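You operate a simulated robot arm through the tools that you are given. There is no shell and no other tool.

Carry out the task below with a simulated robot arm. There is one attempt and no reset: what you move stays moved.

## Task
Tip the yellow powder through the grid and clear the lumps into the drawer.
Fine: tip the tub out, put it back on the table, run the slider over and back, shut the flap last. Spill nothing. Where these are worked on the way, their far stop is far enough and under half their travel is too little: table flap.

Only the result counts: the job must be done as asked and must still hold three seconds after the hand-in. Knocking over, shifting, dropping, spilling or breaking anything else fails it.

## Robot
A 7-joint arm with a two-finger parallel gripper, fixed in place. Base frame: the origin is at the foot of the arm, x ahead of it, y to its left, z up. Readings come in mm, degrees, newtons and seconds.
With the tool pointing down near the work surface it reaches from about 240 to 520 mm from the base axis. Its first joint turns from -166.0 to 166.0 degrees. Payload 3.91 kg.
Tool frame: the origin (TCP) lies between the finger pads and is the grasp point; the fingertips stand 30 mm ahead of it; z points along the fingers, y is the line along which they close. The gripper opens to 110 mm. The fingers are 20 mm wide and 10 mm thick; the gripper's body (48 by 112 mm) begins 55 mm behind the TCP.
Orientation is told as [roll, pitch, yaw] about the base's x, y, z axes, in that order, counted from this pose: with the fingers straight down and closing along the base's y, the tool's x points along the base's -x, its y along +y and its z along -z.

## Interface
- The arm moves only by the tool send_rows. Its argument "motion" is a list of rows, each an object (a shift or turn left out is 0, a gripper value left out holds the last) with "translation": the shift along the tool's x, y, z in mm, a list of three; "turn": the turn, a rotation vector about the tool's x, y, z in degrees, a list of three; "jaw": the gripper command, from -1 (shut) to 1 (fully open), values between in proportion. In form: [{"translation": [tx, ty, tz], "turn": [wx, wy, wz], "jaw": jaw}, ...]. A call has 1 to 20 rows; each row is the pose to reach, as a shift and turn from the pose commanded when the call began, along the tool's axes at that moment. Each row takes 0.2 s and may step no farther than 50 mm and 8.6 degrees from the row before; otherwise, or with a gripper value out of range, the whole call is refused. Where a pose cannot be reached the arm comes as near as it can. A force on the tool above 80 N (or 10 N above the force at the start of the call, whichever is more), or a blocked arm, ends the call early, and 0.2 s more pass. Each finger travels about 153 mm/s and halts on what it meets, pressing with about 29 N; the grip force reading is that of the motor and also rises with nothing between the fingers. The clock runs only during rows and for 0.2 s after the last one: add rows that repeat a pose to give the fingers time. The reply holds the time, the measured pose of the TCP, the force on the tool along the base axes, the opening and the grip force, in the units named above and with some noise, with the torque about the TCP (base axes, N m) and any sound that the robot's microphone picked up, and new pictures: "pictures" is both (left out), scene, wrist or none.
- Cameras (640 x 400 px; columns grow to the right, rows downward): "scene" is fixed at [400.3, -649.7, 1568.1]; the picture's right is [1.00, 0.10, 0.00], its down [0.04, -0.45, -0.89] and it looks along [-0.09, 0.89, -0.46] (base axes); focal length 344 px, centre (320, 200). "wrist" rides on the gripper at [77, 7, -114] in the tool frame; the picture's right is [-0.09, 1.00, 0.00], its down [-0.80, -0.07, -0.59] and it looks along [-0.59, -0.05, 0.80] (tool axes); focal length 270 px, centre (320, 200). There is no depth. A picture from a camera that has moved, and an enlarged one, comes with that camera's place and axes in the base frame and with its lens.
- move_column(by): slides the trunk up (or, below 0, down) by that many mm; the arm rides with it, the base frame stays. It gives what a move gives, with no picture.
- close_up(camera, box): a new picture of the part [left, top, right, bottom] of that camera's present view, enlarged. It takes no simulated time.
- job_done(): hands the job in; it is judged then, once.

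Nothing tells you positions but the pictures and the camera data. Unless the task says otherwise, let go and move clear before handing in.

The tools are called after "Request:" by a JSON object that holds its "op" and its "data". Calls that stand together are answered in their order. send_rows: Moves the arm, as the interface text tells. Its arguments: {"type":"object","properties":{"motion":{"type":"array","items":{"type":"object","properties":{"translation":{"type":"array","items":{"type":"number"}},"turn":{"type":"array","items":{"type":"number"}},"jaw":{"type":"number"}}}},"pictures":{"type":"string","enum":["both","scene","wrist","none"]}},"required":["motion"]} The other tools are called the same way: move_column (by) slides the trunk up or down; close_up (camera, box) takes an enlarged picture of a part of a camera's view; job_done () hands the job in.

At the start:

```text
clock: 0.0
tcp_pos: [271.3, 199.4, 1438.5]
tcp_rot: [0.1, 0.1, 0.0]
force: [-0.8, -0.5, 1.0]
wrist_torque: [0.01, 0.0, 0.01]
grip_width: 110.1
gripper_force: 0.0
trunk travel left (down, up): [-525.0, 85.0]
```

scene: 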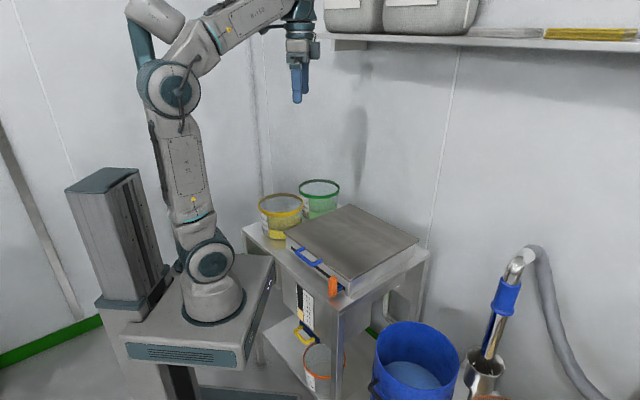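
wrist: 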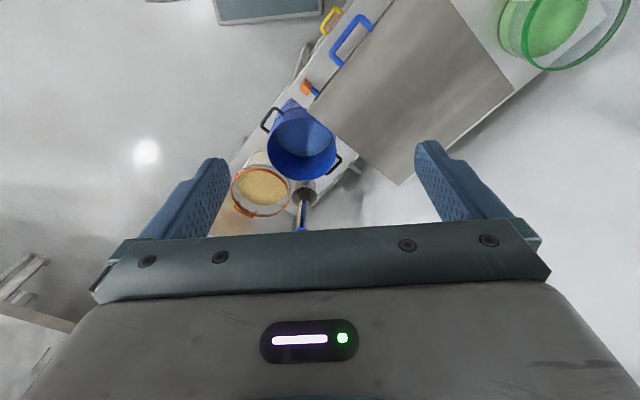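

I see a small steel table with a yellow tub, a green tub and a box under a flat steel lid with a blue handle, an orange knob and a yellow drawer handle. I'll take enlarged pictures before moving.

Request:
{"op": "close_up", "data": {"camera": "scene", "box": [230, 160, 450, 298]}}

Request:
{"op": "close_up", "data": {"camera": "scene", "box": [230, 262, 450, 400]}}

Request:
{"op": "close_up", "data": {"camera": "wrist", "box": [220, 0, 540, 200]}}

```text
2.90 times, centred on (340, 229) of scene
camera zoom: at [400.3, -649.7, 1568.1], right [1.0, 0.1, 0.0], down [0.04, -0.45, -0.89], along [-0.09, 0.89, -0.46], focal length 996 px, centre (262, 116)
```

zoom: 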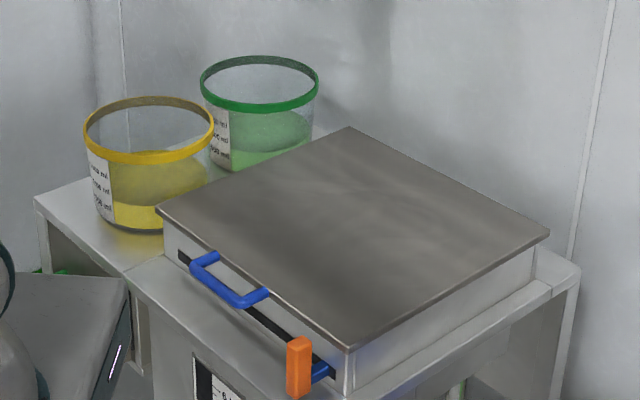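

```text
2.90 times, centred on (340, 331) of scene
camera zoom: at [400.3, -649.7, 1568.1], right [1.0, 0.1, 0.0], down [0.04, -0.45, -0.89], along [-0.09, 0.89, -0.46], focal length 996 px, centre (262, -180)
```

zoom: 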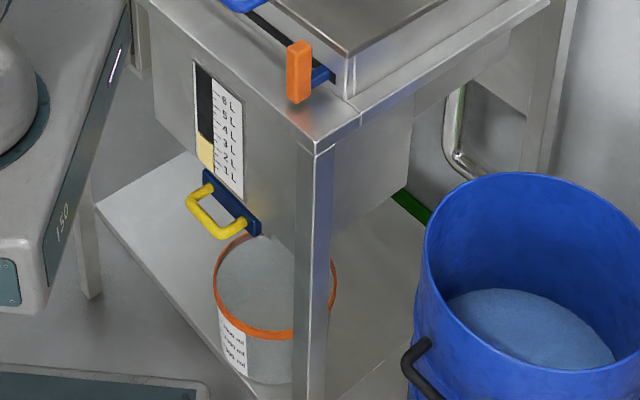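

```text
2.00 times, centred on (380, 100) of wrist
camera zoom: at [194.0, 206.0, 1553.4], right [0.09, 1.0, 0.0], down [0.8, -0.07, 0.59], along [0.59, -0.05, -0.8], focal length 541 px, centre (200, 400)
```

zoom: 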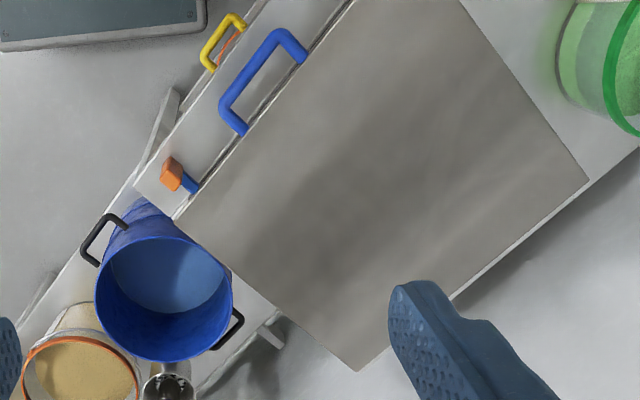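

The box on the table sits turned about 45° to the base. Its front edge is roughly 400 mm from the base axis and its lid top is at z ≈ 887. I'll turn the tool toward it so the wrist camera can see it better.

Request:
{"op": "send_rows", "data": {"motion": [{"translation": [8, 3, 6], "turn": [0, 0, -8]}, {"translation": [16, 6, 12], "turn": [0, 0, -16]}, {"translation": [24, 9, 18], "turn": [0, 0, -24]}, {"translation": [32, 12, 24], "turn": [0, 0, -32]}, {"translation": [40, 15, 30], "turn": [0, 0, -40]}, {"translation": [50, 20, 38], "turn": [0, 0, -45]}, {"translation": [50, 20, 38], "turn": [0, 0, -45]}]}}

```text
clock: 1.6
tcp_pos: [221.6, 219.7, 1400.7]
tcp_rot: [-0.1, 0.0, 45.1]
force: [0.4, 0.6, 0.4]
wrist_torque: [0.01, -0.01, 0.02]
grip_width: 110.2
gripper_force: 0.1
trunk travel left (down, up): [-525.0, 85.0]
camera wrist: at [161.8, 169.3, 1515.6], right [-0.64, 0.77, 0.0], down [0.62, 0.52, 0.59], along [0.45, 0.38, -0.8], focal length 270 px, centre (320, 200)
```

scene: 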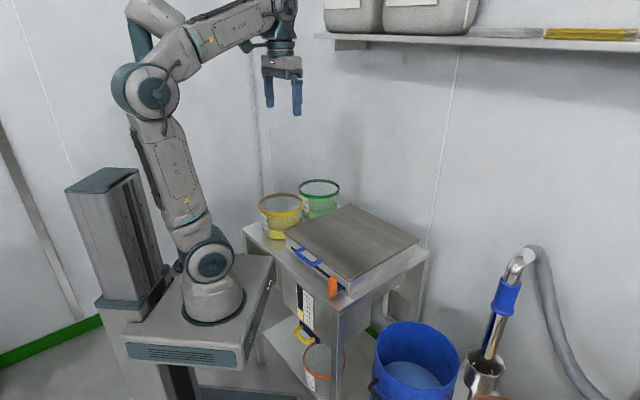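
wrist: 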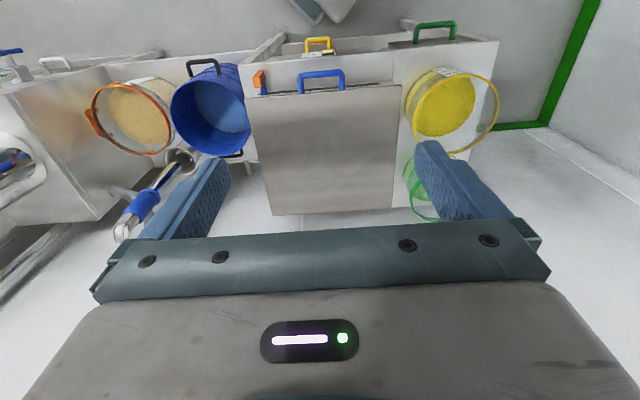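

The wrist view now shows the whole station, including a green handle under the left part of the table that I hadn't seen. I'll enlarge this view.

Request:
{"op": "close_up", "data": {"camera": "wrist", "box": [240, 10, 400, 110]}}

Request:
{"op": "close_up", "data": {"camera": "wrist", "box": [370, 10, 530, 110]}}

Request:
{"op": "close_up", "data": {"camera": "wrist", "box": [60, 30, 300, 180]}}

Request:
{"op": "close_up", "data": {"camera": "wrist", "box": [360, 60, 540, 230]}}

```text
4.00 times, centred on (320, 60) of wrist
camera zoom: at [161.8, 169.3, 1515.6], right [-0.64, 0.77, 0.0], down [0.62, 0.52, 0.59], along [0.45, 0.38, -0.8], focal length 1081 px, centre (320, 760)
```

zoom: 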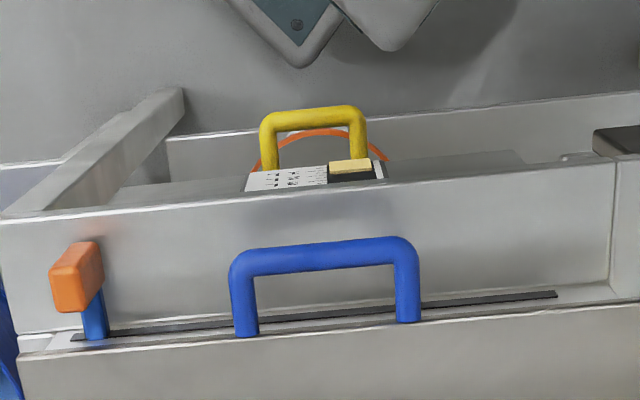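

```text
4.00 times, centred on (450, 60) of wrist
camera zoom: at [161.8, 169.3, 1515.6], right [-0.64, 0.77, 0.0], down [0.62, 0.52, 0.59], along [0.45, 0.38, -0.8], focal length 1081 px, centre (-200, 760)
```

zoom: 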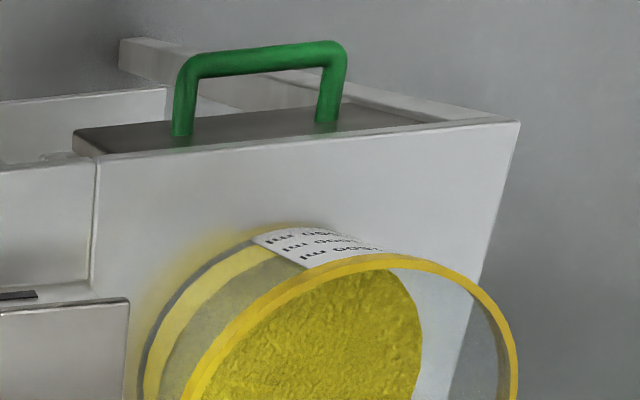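

```text
2.67 times, centred on (180, 105) of wrist
camera zoom: at [161.8, 169.3, 1515.6], right [-0.64, 0.77, 0.0], down [0.62, 0.52, 0.59], along [0.45, 0.38, -0.8], focal length 721 px, centre (693, 453)
```

zoom: 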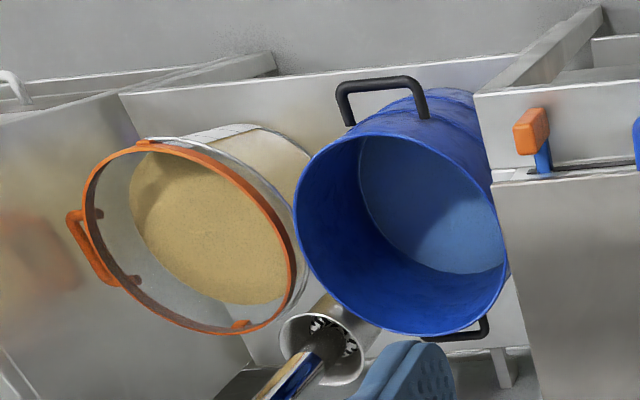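

```text
2.35 times, centred on (450, 145) of wrist
camera zoom: at [161.8, 169.3, 1515.6], right [-0.64, 0.77, 0.0], down [0.62, 0.52, 0.59], along [0.45, 0.38, -0.8], focal length 636 px, centre (14, 329)
```

zoom: 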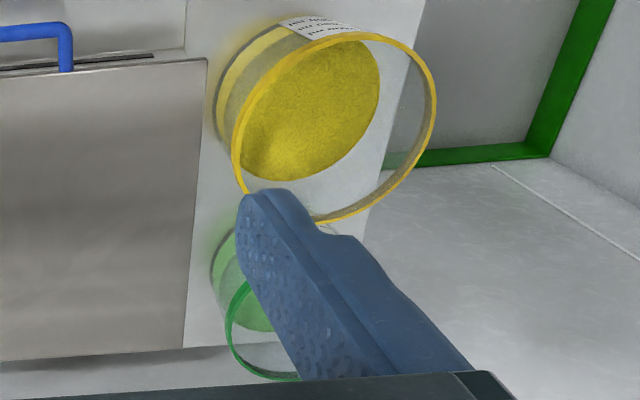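

The blue handle sits on the front edge of the lid, and the orange knob runs in a slot below it. The yellow tub is wider than the gripper, so I'll check it and the green tub for a graspable rim or handle.

Request:
{"op": "close_up", "data": {"camera": "scene", "box": [250, 175, 350, 245]}}

Request:
{"op": "close_up", "data": {"camera": "wrist", "box": [400, 55, 510, 125]}}

Request:
{"op": "close_up", "data": {"camera": "scene", "box": [280, 235, 360, 300]}}

Request:
{"op": "close_up", "data": {"camera": "scene", "box": [270, 280, 350, 345]}}

```text
5.71 times, centred on (300, 210) of scene
camera zoom: at [400.3, -649.7, 1568.1], right [1.0, 0.1, 0.0], down [0.04, -0.45, -0.89], along [-0.09, 0.89, -0.46], focal length 1964 px, centre (434, 143)
```

zoom: 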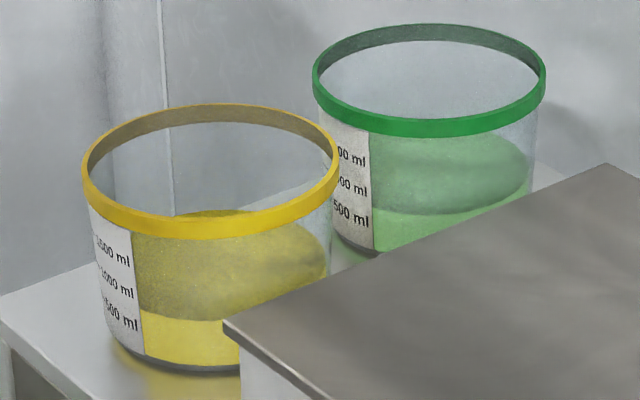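

```text
5.71 times, centred on (455, 90) of wrist
camera zoom: at [161.8, 169.3, 1515.6], right [-0.64, 0.77, 0.0], down [0.62, 0.52, 0.59], along [0.45, 0.38, -0.8], focal length 1544 px, centre (-451, 829)
```

zoom: 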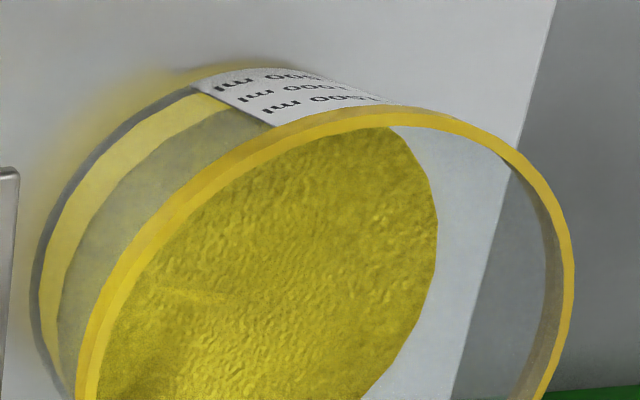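

```text
6.15 times, centred on (320, 268) of scene
camera zoom: at [400.3, -649.7, 1568.1], right [1.0, 0.1, 0.0], down [0.04, -0.45, -0.89], along [-0.09, 0.89, -0.46], focal length 2115 px, centre (320, -215)
```

zoom: 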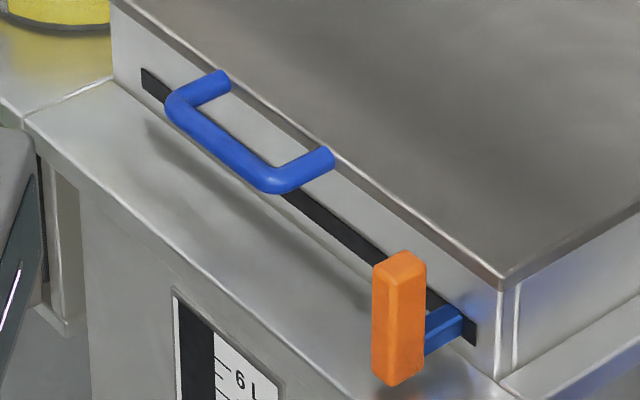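

```text
6.15 times, centred on (310, 312) of scene
camera zoom: at [400.3, -649.7, 1568.1], right [1.0, 0.1, 0.0], down [0.04, -0.45, -0.89], along [-0.09, 0.89, -0.46], focal length 2115 px, centre (382, -492)
```

zoom: 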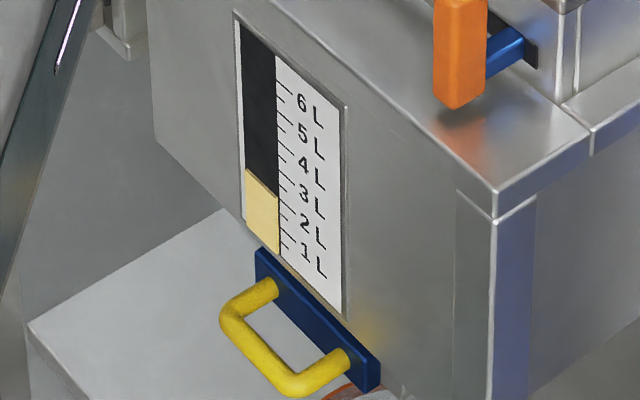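

The lid appears hinged at its far side, with the handle bar at about r = 363 mm and z = 885 mm on the 45° line. I'll tilt the tool 45° outward, close the fingers and start down in front of the handle.

Request:
{"op": "send_rows", "data": {"motion": [{"translation": [0, -1, 30], "turn": [0, -5.6, 0], "jaw": 0.0}, {"translation": [0, -2, 60], "turn": [0, -11.2, 0], "jaw": -1}, {"translation": [0, -3, 90], "turn": [0, -16.8, 0]}, {"translation": [0, -4, 120], "turn": [0, -22.4, 0]}, {"translation": [0, -5, 150], "turn": [0, -28, 0]}, {"translation": [0, -6, 180], "turn": [0, -33.6, 0]}, {"translation": [0, -7, 210], "turn": [0, -39.2, 0]}, {"translation": [0, -8, 240], "turn": [0, -45, 0]}, {"translation": [0, -8, 240], "turn": [0, -45, 0]}]}}

```text
clock: 3.6
tcp_pos: [234.3, 223.6, 1178.0]
tcp_rot: [0.2, -44.4, 45.1]
force: [0.0, 0.4, -0.1]
wrist_torque: [-0.02, 0.01, 0.04]
grip_width: 0.0
gripper_force: 29.0
out of reach, approached as far as the arm can: row 8, 9
trunk travel left (down, up): [-525.0, 85.0]
camera wrist: at [132.5, 132.8, 1207.1], right [-0.66, 0.75, 0.06], down [0.16, 0.06, 0.98], along [0.73, 0.66, -0.16], focal length 270 px, centre (320, 200)
```

scene: 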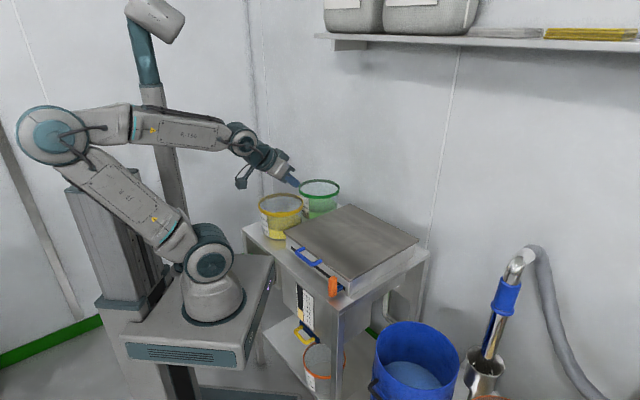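
wrist: 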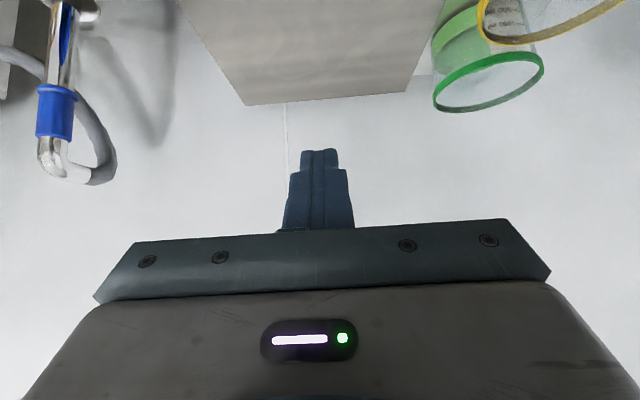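

At this trunk height the arm is folded to its limit with the tool at 45°. Lowering the trunk brings this same pose down to the handle, so I'll go partway and look.

Request:
{"op": "move_column", "data": {"by": -200}}

Request:
{"op": "send_rows", "data": {"motion": [{"translation": [0, 0, 0]}]}}

```text
clock: 5.2
tcp_pos: [238.7, 233.4, 974.2]
tcp_rot: [2.0, -36.7, 44.8]
force: [-0.3, 0.1, -1.4]
wrist_torque: [0.03, 0.0, 0.0]
grip_width: 0.0
gripper_force: 29.0
trunk travel left (down, up): [-363.0, 247.0]
stopped: the arm was blocked; the commanded pose is now the measured one
```

```text
clock: 5.6
tcp_pos: [239.1, 233.1, 978.4]
tcp_rot: [2.0, -36.7, 44.9]
force: [-0.3, -0.2, 1.1]
wrist_torque: [-0.01, 0.0, 0.02]
grip_width: 0.0
gripper_force: 29.5
trunk travel left (down, up): [-363.0, 247.0]
camera wrist: at [143.5, 143.1, 1024.0], right [-0.67, 0.74, 0.08], down [0.27, 0.14, 0.95], along [0.7, 0.66, -0.29], focal length 270 px, centre (320, 200)
```

scene: 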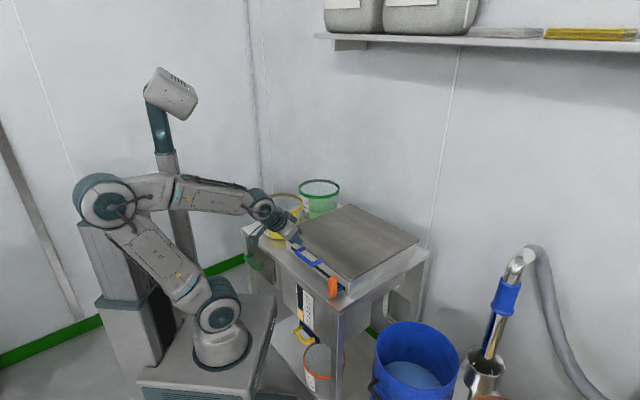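
wrist: 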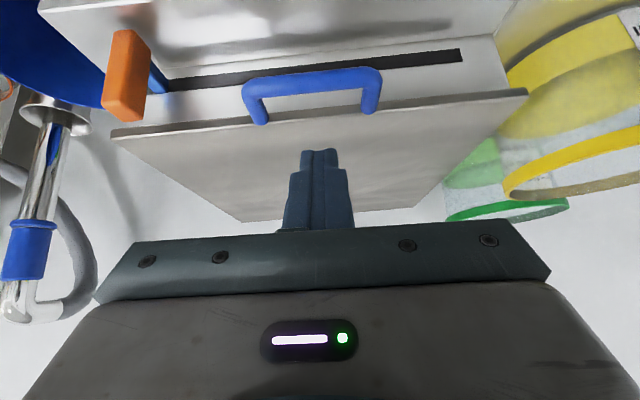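

The trunk stopped early because the elbow, folded backward, was blocked by the column. That tilted pose isn't usable this low, so I'll return the tool to vertical and grip the handle bar from above instead.

Request:
{"op": "send_rows", "data": {"motion": [{"translation": [-15, 0, -20], "turn": [0, 6, 0]}, {"translation": [-30, 0, -40], "turn": [0, 12, 0]}, {"translation": [-45, 0, -60], "turn": [0, 18, 0]}, {"translation": [-60, 0, -80], "turn": [0, 24, 0]}, {"translation": [-60, 0, -80], "turn": [0, 30, 0]}, {"translation": [-60, 0, -80], "turn": [0, 36.7, 0]}, {"translation": [-60, 0, -80], "turn": [0, 36.7, 0]}], "pictures": "scene"}}

```text
clock: 7.2
tcp_pos: [240.2, 231.2, 1078.7]
tcp_rot: [1.4, -0.1, 45.8]
force: [0.6, -0.3, -0.4]
wrist_torque: [-0.02, 0.01, 0.02]
grip_width: 0.0
gripper_force: 29.1
trunk travel left (down, up): [-363.0, 247.0]
```

scene: 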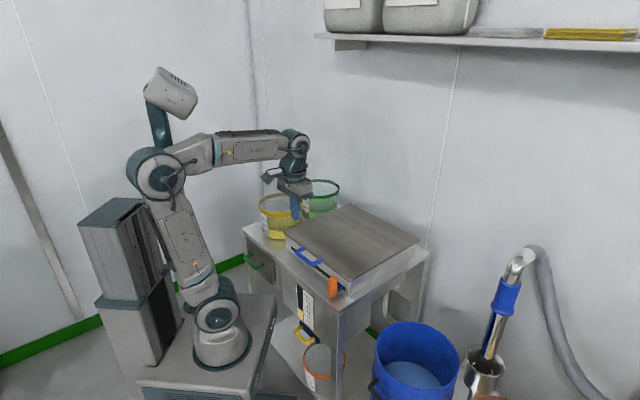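

The tool is vertical again. I'll bring the trunk back up to its starting height and then turn the gripper 90° so it closes across the handle bar.

Request:
{"op": "move_column", "data": {"by": 162}}

Request:
{"op": "send_rows", "data": {"motion": [{"turn": [0, 0, 8.3], "jaw": -0.36}, {"turn": [0, 0, 16.6]}, {"turn": [0, 0, 24.9]}, {"turn": [0, 0, 33.2]}, {"turn": [0, 0, 41.5]}, {"turn": [0, 0, 49.8]}, {"turn": [0, 0, 58.1]}, {"turn": [0, 0, 66.4]}, {"turn": [0, 0, 74.7]}, {"turn": [0, 0, 83]}, {"turn": [0, 0, 90.8]}, {"turn": [0, 0, 90.8]}]}}

```text
clock: 9.1
tcp_pos: [240.1, 230.2, 1240.5]
tcp_rot: [1.6, -0.1, 45.9]
force: [-0.2, 1.0, 0.6]
wrist_torque: [-0.01, -0.01, -0.02]
grip_width: 0.0
gripper_force: 28.9
trunk travel left (down, up): [-525.0, 85.0]
```

```text
clock: 11.7
tcp_pos: [240.3, 230.8, 1241.5]
tcp_rot: [0.1, 1.6, -45.1]
force: [0.0, 0.4, 0.4]
wrist_torque: [-0.02, 0.01, 0.0]
grip_width: 35.4
gripper_force: 0.1
trunk travel left (down, up): [-525.0, 85.0]
camera wrist: at [192.0, 287.2, 1358.0], right [0.77, 0.64, 0.0], down [0.53, -0.63, 0.57], along [0.37, -0.44, -0.82], focal length 270 px, centre (320, 200)
```

scene: 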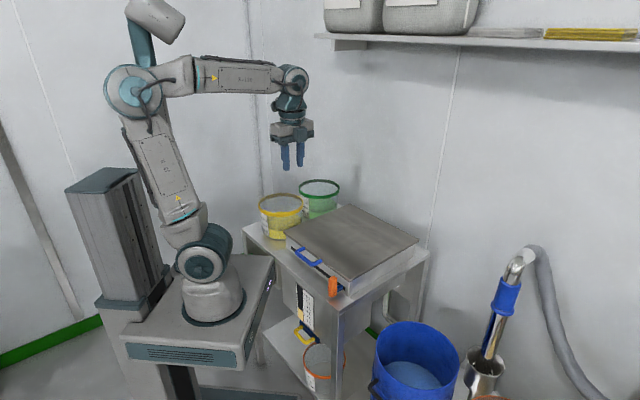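
wrist: 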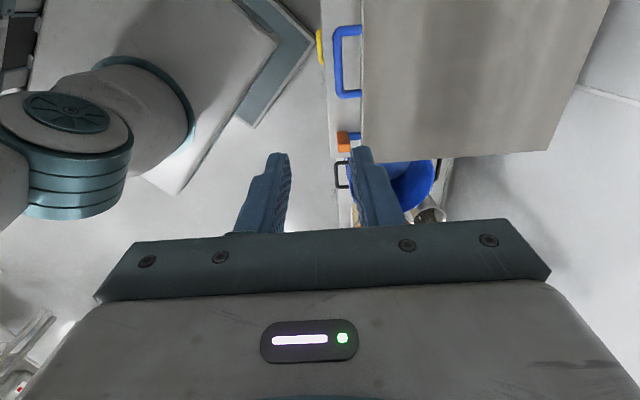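

The gripper now closes along the radial direction and I can see the handle at about r = 361, l ≈ −2. I'll straighten the small tilt and descend to just above the handle.

Request:
{"op": "send_rows", "data": {"motion": [{"translation": [0, 14, 0], "turn": [0, -1.6, 0]}, {"translation": [3, 28, 0], "turn": [0, -1.6, 0]}, {"translation": [3, 28, 0], "turn": [0, -1.6, 0]}], "pictures": "none"}}

Request:
{"op": "send_rows", "data": {"motion": [{"translation": [0, 0, 40]}, {"translation": [0, 0, 80]}, {"translation": [0, 0, 120]}, {"translation": [0, 0, 160]}, {"translation": [0, 0, 200]}, {"translation": [0, 0, 240]}, {"translation": [0, 0, 270]}, {"translation": [0, 0, 270]}]}}

```text
clock: 12.5
tcp_pos: [257.9, 252.5, 1241.4]
tcp_rot: [0.2, -0.1, -44.9]
force: [0.0, -0.4, -0.2]
wrist_torque: [0.01, -0.04, -0.02]
grip_width: 35.4
gripper_force: 0.0
trunk travel left (down, up): [-525.0, 85.0]
```

```text
clock: 14.3
tcp_pos: [258.9, 253.6, 972.4]
tcp_rot: [0.2, 0.1, -44.9]
force: [0.4, 0.1, 0.3]
wrist_torque: [-0.04, 0.02, 0.02]
grip_width: 35.4
gripper_force: 0.1
trunk travel left (down, up): [-525.0, 85.0]
camera wrist: at [209.6, 311.6, 1086.3], right [0.77, 0.64, 0.0], down [0.52, -0.62, 0.59], along [0.38, -0.45, -0.8], focal length 270 px, centre (320, 200)
```

scene: 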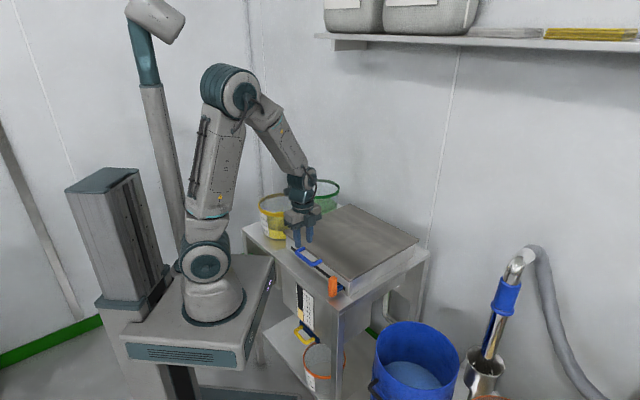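
wrist: 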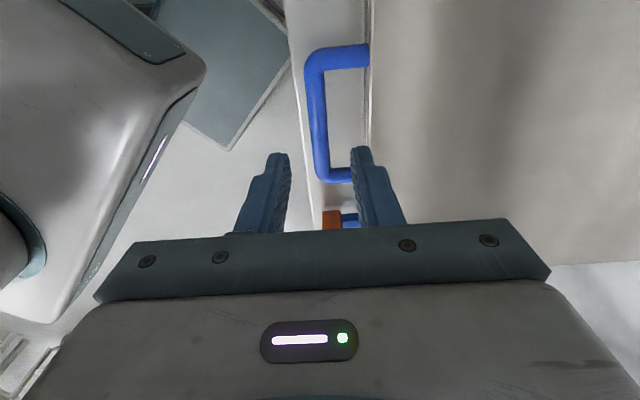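

The gripper is centred over the handle bar at r ≈ 362, with about 9 mm clearance between the inner finger and the lid edge. I'll descend and close on the bar.

Request:
{"op": "send_rows", "data": {"motion": [{"translation": [0, 0, 25]}, {"translation": [0, 0, 50]}, {"translation": [0, 0, 74]}, {"translation": [0, 0, 74]}], "pictures": "both"}}

Request:
{"op": "send_rows", "data": {"motion": [{"jaw": -1}, {"jaw": -1}, {"jaw": -1}], "pictures": "both"}}

```text
clock: 15.3
tcp_pos: [259.6, 254.2, 896.6]
tcp_rot: [0.3, 0.0, -45.0]
force: [0.8, 0.8, 0.5]
wrist_torque: [0.05, -0.01, 0.03]
grip_width: 34.9
gripper_force: 0.0
trunk travel left (down, up): [-525.0, 85.0]
camera wrist: at [209.6, 312.1, 1011.4], right [0.77, 0.64, 0.0], down [0.52, -0.62, 0.59], along [0.38, -0.45, -0.8], focal length 270 px, centre (320, 200)
```

scene: 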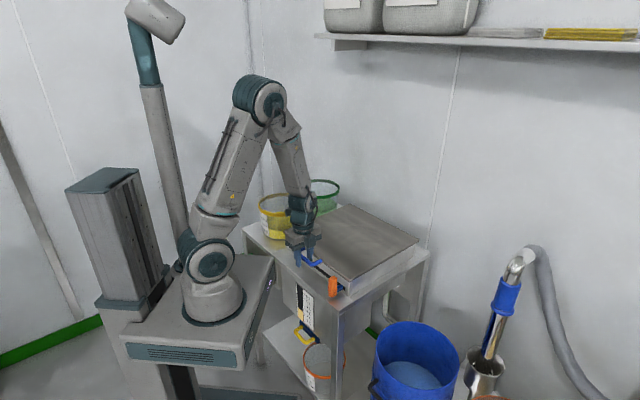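
wrist: 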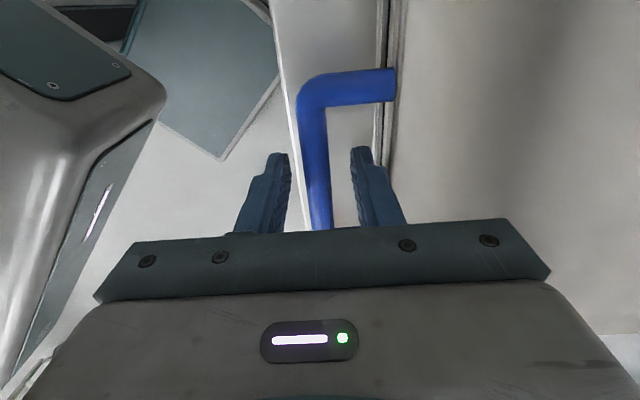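

```text
clock: 16.1
tcp_pos: [258.5, 252.0, 897.0]
tcp_rot: [0.1, -0.2, -44.8]
force: [-6.0, -5.0, -1.8]
wrist_torque: [-0.38, -0.13, -0.11]
grip_width: 13.6
gripper_force: 45.0
trunk travel left (down, up): [-525.0, 85.0]
camera wrist: at [208.9, 311.5, 1011.7], right [0.77, 0.64, 0.0], down [0.52, -0.62, 0.6], along [0.38, -0.45, -0.8], focal length 270 px, centre (320, 200)
```

scene: 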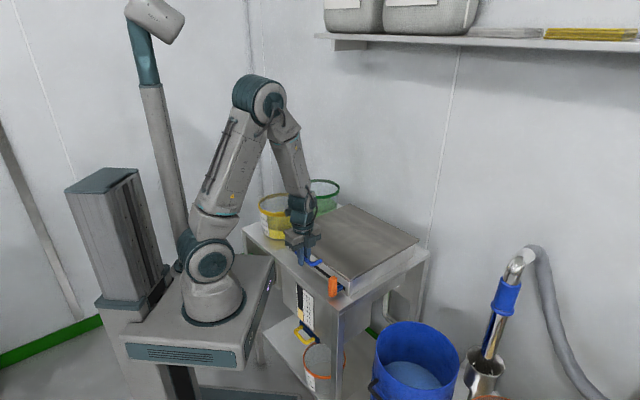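
wrist: 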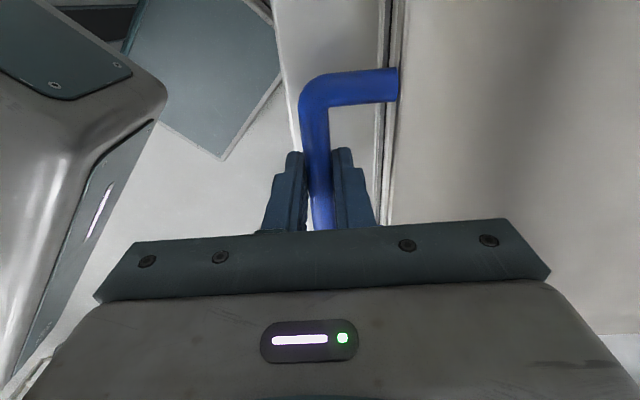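

The bar is gripped (13.6 mm across). I'll lift a little along the hinge arc first and check the force.

Request:
{"op": "send_rows", "data": {"motion": [{"translation": [0, 0.2, -11]}, {"translation": [0, 0.6, -22]}, {"translation": [0, 1.5, -33.2]}, {"translation": [0, 1.5, -33.2]}], "pictures": "both"}}

```text
clock: 17.1
tcp_pos: [260.4, 254.0, 930.9]
tcp_rot: [0.2, 0.1, -44.9]
force: [0.6, -6.4, -0.3]
wrist_torque: [-0.54, -0.5, -0.06]
grip_width: 13.6
gripper_force: 45.2
trunk travel left (down, up): [-525.0, 85.0]
camera wrist: at [210.1, 312.6, 1045.9], right [0.77, 0.64, 0.0], down [0.52, -0.62, 0.59], along [0.38, -0.45, -0.8], focal length 270 px, centre (320, 200)
```

scene: 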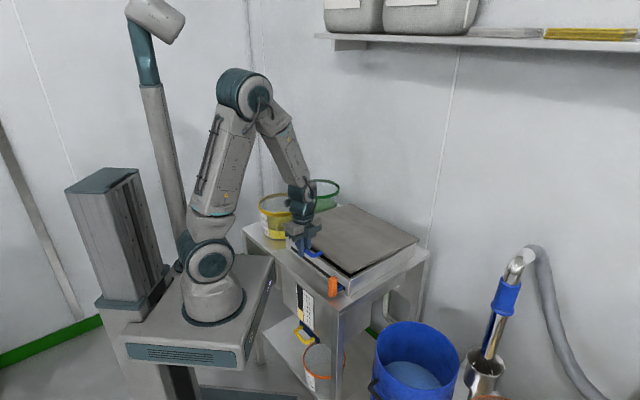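
wrist: 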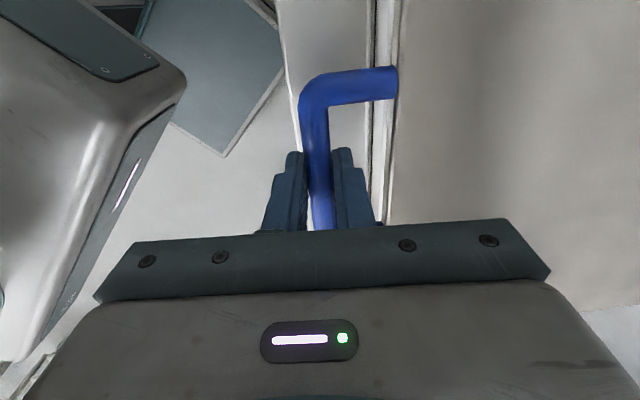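

The lid is lifting on its rear hinge and takes very little force. I'll continue along the arc, tilting the tool outward gradually.

Request:
{"op": "send_rows", "data": {"motion": [{"translation": [0, 1.4, -16.5], "turn": [-2.5, 0, 0]}, {"translation": [0, 3.3, -33], "turn": [-5, 0, 0]}, {"translation": [0, 6.2, -49.2], "turn": [-7.5, 0, 0]}, {"translation": [0, 9.6, -65.2], "turn": [-10, 0, 0]}, {"translation": [0, 13.9, -81], "turn": [-12.5, 0, 0]}, {"translation": [0, 18.7, -96.7], "turn": [-15, 0, 0]}, {"translation": [0, 24.3, -112], "turn": [-17.5, 0, 0]}, {"translation": [0, 30.4, -127.1], "turn": [-20, 0, 0]}, {"translation": [0, 37.4, -141.8], "turn": [-22.5, 0, 0]}, {"translation": [0, 44.9, -156.3], "turn": [-25, 0, 0]}, {"translation": [0, 44.9, -156.3], "turn": [-25, 0, 0]}], "pictures": "both"}}

```text
clock: 19.5
tcp_pos: [290.7, 284.7, 1086.8]
tcp_rot: [25.2, -0.1, -44.8]
force: [0.4, -8.1, -0.5]
wrist_torque: [-0.23, -0.04, -0.17]
grip_width: 13.3
gripper_force: 44.7
trunk travel left (down, up): [-525.0, 85.0]
camera wrist: at [206.0, 308.6, 1194.7], right [0.7, 0.58, 0.42], down [0.34, -0.79, 0.51], along [0.63, -0.21, -0.75], focal length 270 px, centre (320, 200)
```

scene: 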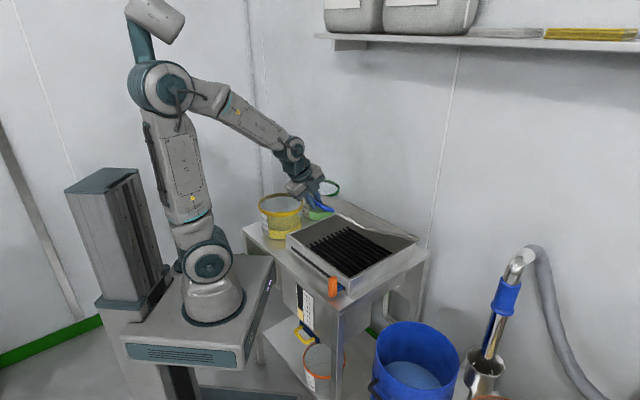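
wrist: 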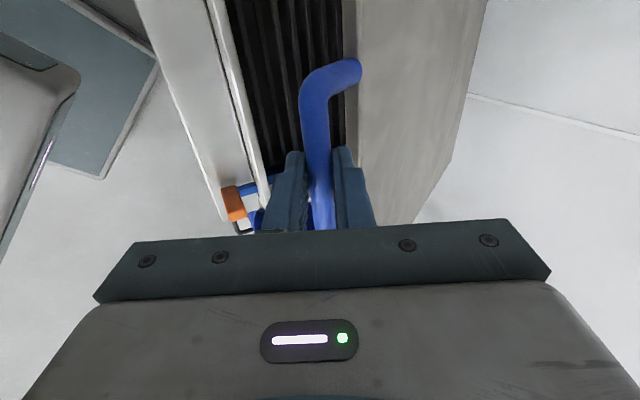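

The grid is now visible under the lid at about 30° open. I'll carry on along the arc to about 60°.

Request:
{"op": "send_rows", "data": {"motion": [{"translation": [0, 13.3, -9.2], "turn": [-2.5, 0, 0]}, {"translation": [0, 27, -17.7], "turn": [-5, 0, 0]}, {"translation": [0, 41.1, -25.7], "turn": [-7.5, 0, 0]}, {"translation": [0, 55.5, -33], "turn": [-10, 0, 0]}, {"translation": [0, 70.3, -39.6], "turn": [-12.5, 0, 0]}, {"translation": [0, 85.3, -45.5], "turn": [-15, 0, 0]}, {"translation": [0, 100.6, -50.8], "turn": [-17.5, 0, 0]}, {"translation": [0, 116.1, -55.3], "turn": [-20, 0, 0]}, {"translation": [0, 131.9, -59], "turn": [-22.5, 0, 0]}, {"translation": [0, 147.7, -62], "turn": [-25, 0, 0]}, {"translation": [0, 163.8, -64.3], "turn": [-27.5, 0, 0]}, {"translation": [0, 179.8, -65.9], "turn": [-30, 0, 0]}, {"translation": [0, 179.8, -65.9], "turn": [-30, 0, 0]}], "pictures": "both"}}

```text
clock: 22.3
tcp_pos: [386.4, 380.5, 1222.8]
tcp_rot: [55.2, 0.0, -44.9]
force: [4.7, -4.5, -4.2]
wrist_torque: [-0.23, -0.15, -0.34]
grip_width: 13.8
gripper_force: 45.1
trunk travel left (down, up): [-525.0, 85.0]
camera wrist: at [267.5, 371.1, 1294.6], right [0.46, 0.34, 0.82], down [0.19, -0.94, 0.28], along [0.86, 0.03, -0.5], focal length 270 px, centre (320, 200)
```

scene: 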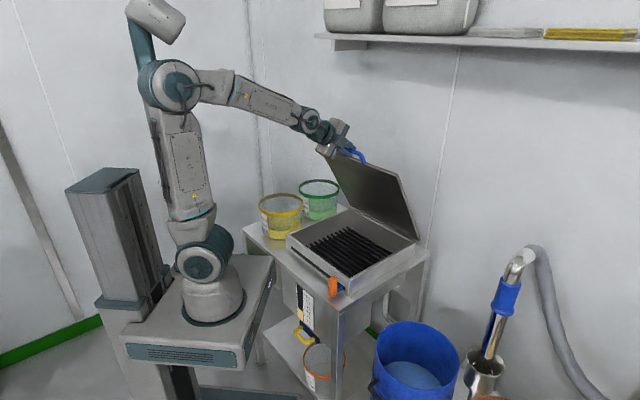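
wrist: 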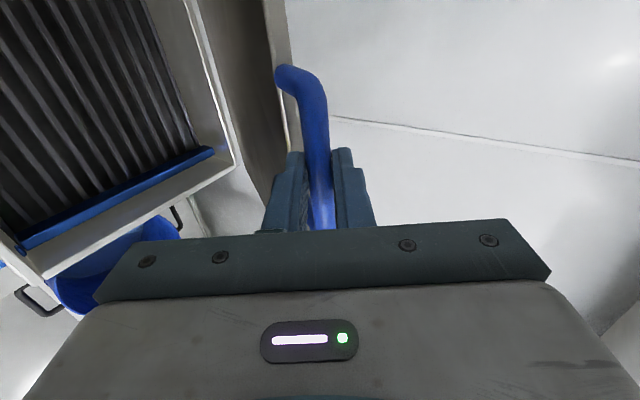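

The lid is at about 60° and the measured pose matches the arc I assumed. I'll continue to about 80°, watching the force for the stop.

Request:
{"op": "send_rows", "data": {"motion": [{"translation": [0, 14.3, 7.5], "turn": [-2.5, 0, 0]}, {"translation": [0, 28.5, 15.4], "turn": [-5, 0, 0]}, {"translation": [0, 42.3, 24.2], "turn": [-6.5, 0, 0]}, {"translation": [0, 55.9, 33.3], "turn": [-8, 0, 0]}, {"translation": [0, 69, 43.3], "turn": [-9.5, 0, 0]}, {"translation": [0, 81.8, 53.7], "turn": [-11, 0, 0]}, {"translation": [0, 93.8, 64.8], "turn": [-12.5, 0, 0]}, {"translation": [0, 105.6, 76.2], "turn": [-14, 0, 0]}, {"translation": [0, 105.6, 76.2], "turn": [-14, 0, 0]}], "pictures": "both"}}

```text
clock: 24.3
tcp_pos: [474.7, 467.7, 1264.4]
tcp_rot: [69.1, -0.1, -44.9]
force: [1.3, 1.0, -5.0]
wrist_torque: [-0.31, -0.25, -1.19]
grip_width: 13.8
gripper_force: 44.8
trunk travel left (down, up): [-525.0, 85.0]
camera wrist: at [344.2, 448.7, 1312.7], right [0.31, 0.19, 0.93], down [0.16, -0.98, 0.15], along [0.94, 0.1, -0.33], focal length 270 px, centre (320, 200)
```

scene: 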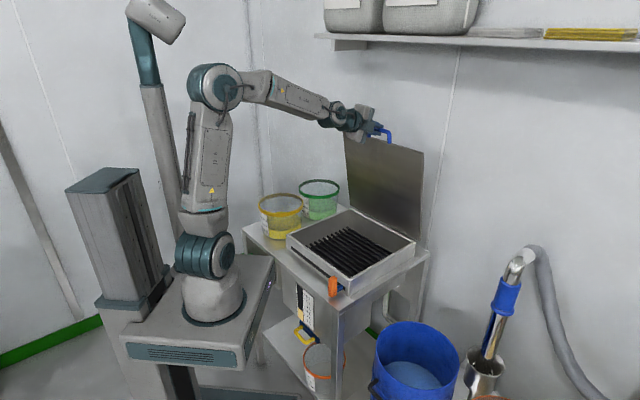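
wrist: 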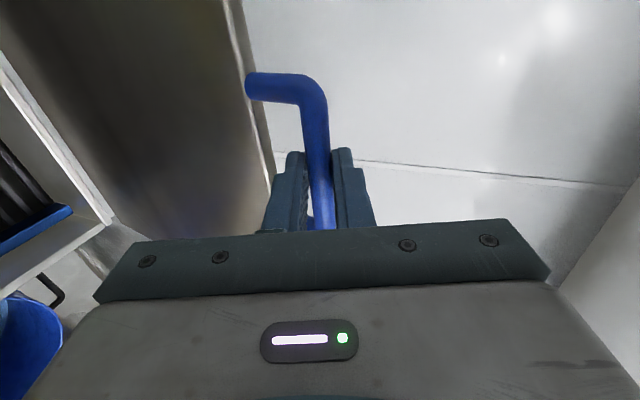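

The lid is at about 80° with little force. I'll go on in small steps to find the stop.

Request:
{"op": "send_rows", "data": {"motion": [{"translation": [0, 7.7, 14.6], "turn": [-1.5, 0, 0]}, {"translation": [0, 15.3, 29.3], "turn": [-3, 0, 0]}, {"translation": [0, 21.7, 44.4], "turn": [-4.5, 0, 0]}, {"translation": [0, 28, 59.8], "turn": [-6, 0, 0]}, {"translation": [0, 28, 59.8], "turn": [-6, 0, 0]}], "pictures": "both"}}

```text
clock: 25.5
tcp_pos: [518.8, 515.5, 1268.4]
tcp_rot: [75.0, 0.0, -44.9]
force: [0.4, 0.0, -10.2]
wrist_torque: [-0.14, 0.01, -0.48]
grip_width: 13.4
gripper_force: 44.7
trunk travel left (down, up): [-525.0, 85.0]
camera wrist: at [387.7, 492.3, 1305.3], right [0.24, 0.12, 0.96], down [0.15, -0.99, 0.09], along [0.96, 0.12, -0.26], focal length 270 px, centre (320, 200)
```

scene: 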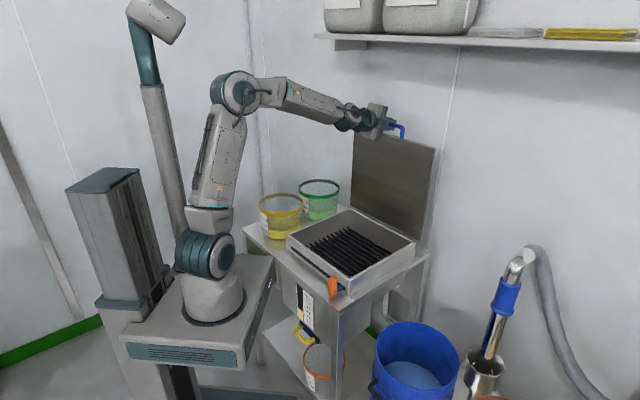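
wrist: 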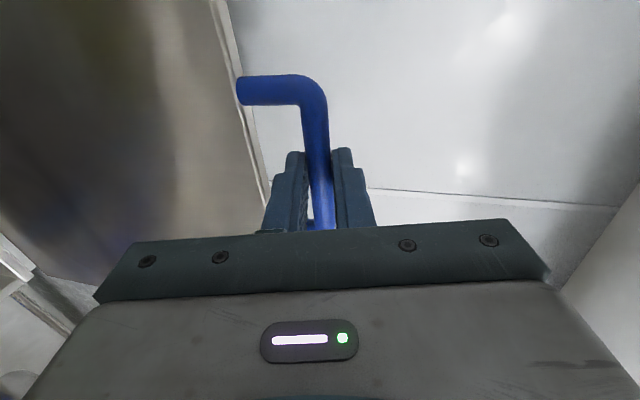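

The lid is vertical now and still free. I'll push a few degrees further to find the far stop.

Request:
{"op": "send_rows", "data": {"motion": [{"translation": [0, 2.5, 16.2], "turn": [-1.5, 0, 0]}, {"translation": [0, 5, 32.4], "turn": [-3, 0, 0]}, {"translation": [0, 7, 48.8], "turn": [-4, 0, 0]}, {"translation": [0, 7, 48.8], "turn": [-4, 0, 0]}], "pictures": "scene"}}

```text
clock: 26.5
tcp_pos: [554.8, 548.8, 1263.6]
tcp_rot: [78.9, 0.1, -44.9]
force: [0.5, -1.5, -15.3]
wrist_torque: [-0.16, 0.2, 0.11]
grip_width: 13.5
gripper_force: 44.8
trunk travel left (down, up): [-525.0, 85.0]
```

scene: 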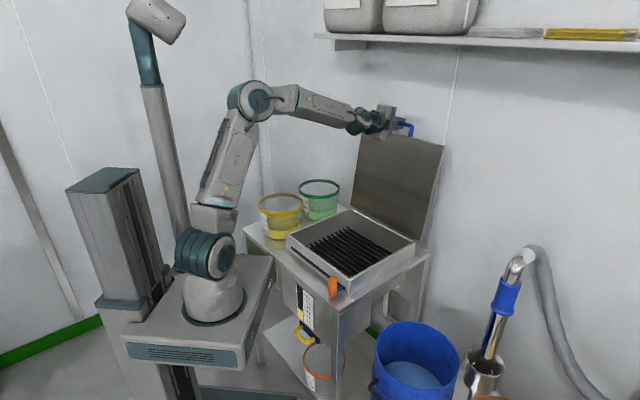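

The lid is at about 97° with no stop yet. I'll go a little further and lower slightly to relieve the downward pull.

Request:
{"op": "send_rows", "data": {"motion": [{"translation": [0, -1.3, 8.5], "turn": [-0.5, 0, 0]}, {"translation": [0, -1.3, 17.1], "turn": [-1, 0, 0]}, {"translation": [0, -2.3, 33.9], "turn": [-2, 0, 0]}, {"translation": [0, -2.3, 33.9], "turn": [-2, 0, 0]}], "pictures": "scene"}}

```text
clock: 27.5
tcp_pos: [574.3, 570.7, 1258.6]
tcp_rot: [81.3, 0.0, -45.0]
force: [-22.1, -21.0, -12.1]
wrist_torque: [0.01, 0.12, 0.24]
grip_width: 13.6
gripper_force: 45.1
trunk travel left (down, up): [-525.0, 85.0]
```

scene: 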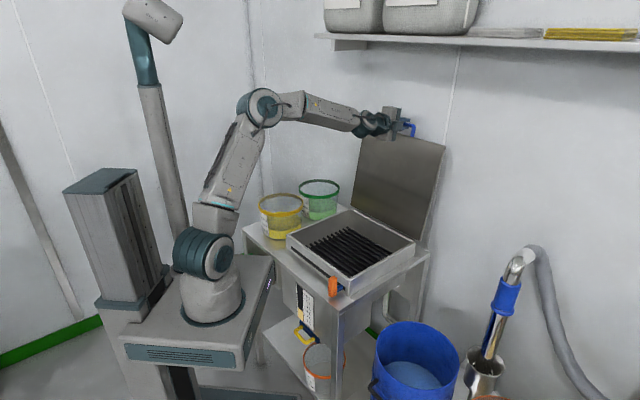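

The lid is on its far stop at about 100°, since the force rose to roughly 30 N against the push. I'll open the jaw just enough and back straight out of the handle.

Request:
{"op": "send_rows", "data": {"motion": [{"translation": [0, 0, -3], "jaw": -0.38}, {"translation": [0, 0, -3], "jaw": -0.38}, {"translation": [0, 0, -20]}, {"translation": [0, 0, -45]}, {"translation": [0, 0, -85]}, {"translation": [0, 0, -130]}, {"translation": [0, 0, -130]}], "pictures": "both"}}

```text
clock: 29.1
tcp_pos: [486.1, 481.7, 1274.5]
tcp_rot: [81.0, -0.2, -44.9]
force: [1.0, -0.2, -0.6]
wrist_torque: [0.01, -0.01, -0.02]
grip_width: 34.1
gripper_force: 0.0
trunk travel left (down, up): [-525.0, 85.0]
camera wrist: at [352.1, 455.9, 1298.9], right [0.17, 0.05, 0.98], down [0.14, -0.99, 0.02], along [0.97, 0.14, -0.18], focal length 270 px, centre (320, 200)
```

scene: 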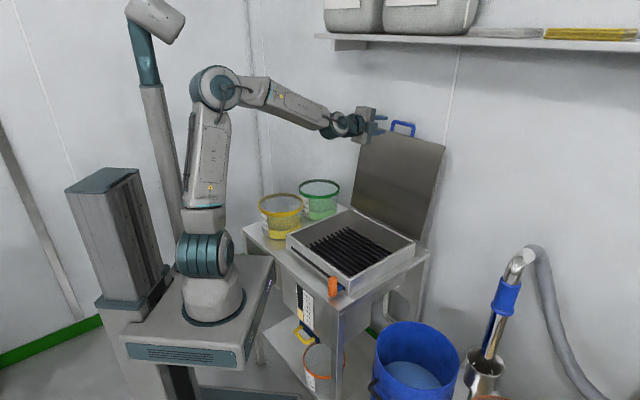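
wrist: 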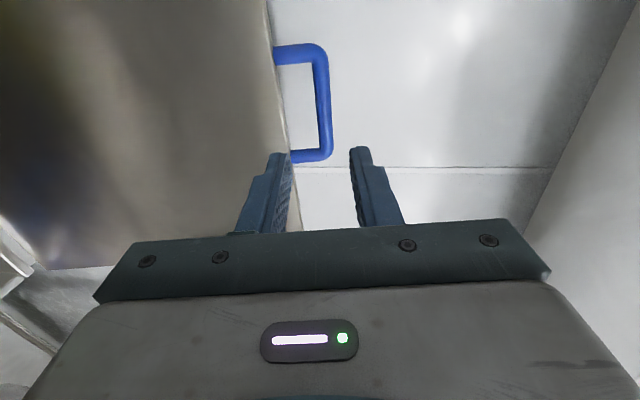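

The lid stays open on its stop. I'll look at the opened box in detail before handling the tub.

Request:
{"op": "close_up", "data": {"camera": "scene", "box": [275, 195, 435, 300]}}

Request:
{"op": "close_up", "data": {"camera": "scene", "box": [235, 165, 355, 245]}}

```text
3.81 times, centred on (355, 248) of scene
camera zoom: at [400.3, -649.7, 1568.1], right [1.0, 0.1, 0.0], down [0.04, -0.45, -0.89], along [-0.09, 0.89, -0.46], focal length 1309 px, centre (187, 19)
```

zoom: 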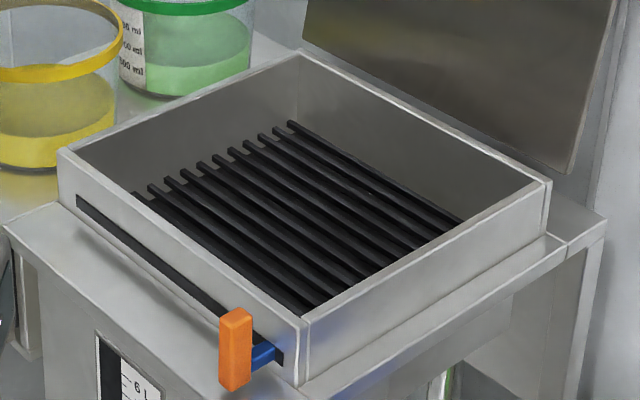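

```text
5.00 times, centred on (295, 205) of scene
camera zoom: at [400.3, -649.7, 1568.1], right [1.0, 0.1, 0.0], down [0.04, -0.45, -0.89], along [-0.09, 0.89, -0.46], focal length 1718 px, centre (445, 175)
```

zoom: 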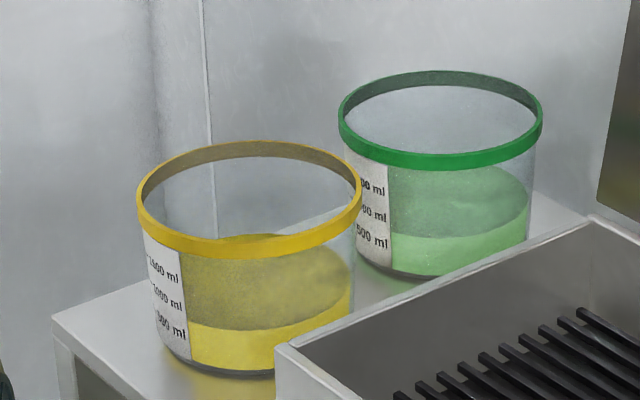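

The bars run left to right, with a drop gap at the left end of the box above the drawer side, so the powder should land mid-grid. Before touching the tub I'll rehearse the pouring pose empty, starting by backing off and turning the tool down.

Request:
{"op": "send_rows", "data": {"motion": [{"translation": [0, -2.9, -18.2], "turn": [8.1, 0, 0]}, {"translation": [0, -5.8, -36.4], "turn": [16.2, 0, 0]}, {"translation": [0, -8.7, -54.6], "turn": [24.3, 0, 0]}, {"translation": [0, -11.6, -72.8], "turn": [32.4, 0, 0]}, {"translation": [0, -14.5, -91], "turn": [40.5, 0, 0]}, {"translation": [0, -17.4, -109], "turn": [48.6, 0, 0]}, {"translation": [0, -20.3, -127], "turn": [56.7, 0, 0]}, {"translation": [0, -23.2, -145], "turn": [64.8, 0, 0]}, {"translation": [0, -26, -163], "turn": [72.9, 0, 0]}, {"translation": [0, -28.8, -181.8], "turn": [81, 0, 0]}, {"translation": [0, -28.8, -181.8], "turn": [81, 0, 0]}], "pictures": "none"}}

Request:
{"op": "send_rows", "data": {"motion": [{"turn": [0, 0, -8.2]}, {"turn": [0, 0, -16.4]}, {"turn": [0, 0, -24.6]}, {"turn": [0, 0, -32.8]}, {"turn": [0, 0, -41]}, {"turn": [0, 0, -49.2]}, {"turn": [0, 0, -57.4]}, {"turn": [0, 0, -65.6]}, {"turn": [0, 0, -73.8]}, {"turn": [0, 0, -82]}, {"turn": [0, 0, -90]}, {"turn": [0, 0, -90]}], "pictures": "both"}}

```text
clock: 31.5
tcp_pos: [357.5, 350.6, 1274.7]
tcp_rot: [0.1, 0.0, -44.9]
force: [-0.2, -0.2, -1.0]
wrist_torque: [-0.01, 0.0, 0.03]
grip_width: 33.8
gripper_force: 0.1
trunk travel left (down, up): [-525.0, 85.0]
```

```text
clock: 34.1
tcp_pos: [357.0, 351.9, 1277.3]
tcp_rot: [0.1, -0.2, 45.3]
force: [0.5, -0.2, 0.6]
wrist_torque: [-0.01, -0.01, -0.02]
grip_width: 33.9
gripper_force: 0.1
trunk travel left (down, up): [-525.0, 85.0]
camera wrist: at [296.7, 300.9, 1390.9], right [-0.65, 0.76, 0.0], down [0.61, 0.52, 0.6], along [0.46, 0.38, -0.8], focal length 270 px, centre (320, 200)
```

scene: 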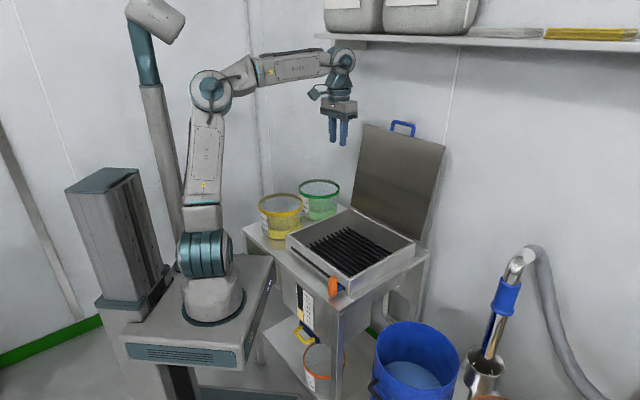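
wrist: 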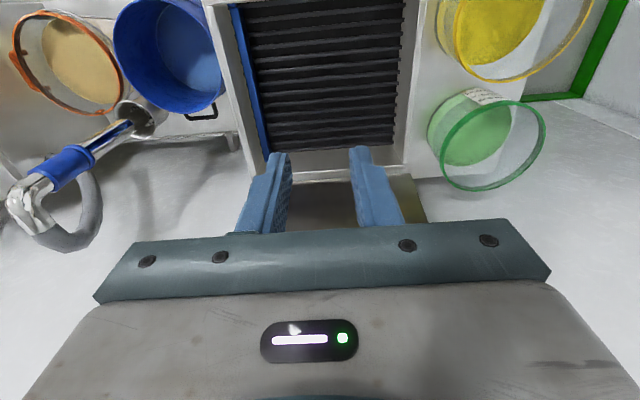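

Request:
{"op": "close_up", "data": {"camera": "wrist", "box": [200, 0, 440, 150]}}

Request:
{"op": "close_up", "data": {"camera": "wrist", "box": [400, 0, 600, 200]}}

```text
2.67 times, centred on (320, 75) of wrist
camera zoom: at [296.7, 300.9, 1390.9], right [-0.65, 0.76, 0.0], down [0.61, 0.52, 0.6], along [0.46, 0.38, -0.8], focal length 721 px, centre (320, 533)
```

zoom: 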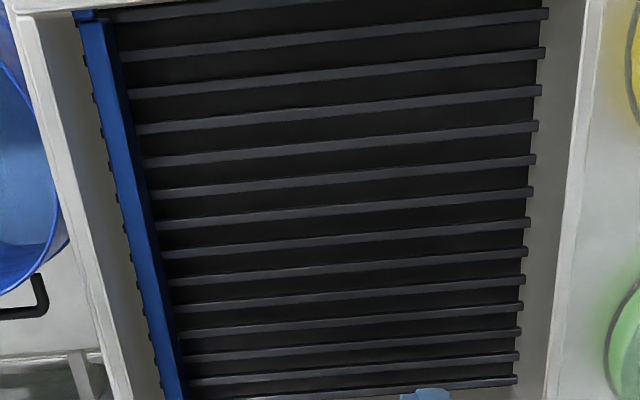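

```text
2.00 times, centred on (500, 100) of wrist
camera zoom: at [296.7, 300.9, 1390.9], right [-0.65, 0.76, 0.0], down [0.61, 0.52, 0.6], along [0.46, 0.38, -0.8], focal length 541 px, centre (-40, 400)
```

zoom: 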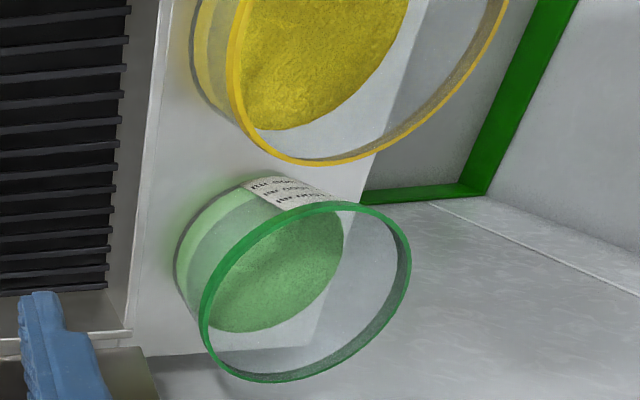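

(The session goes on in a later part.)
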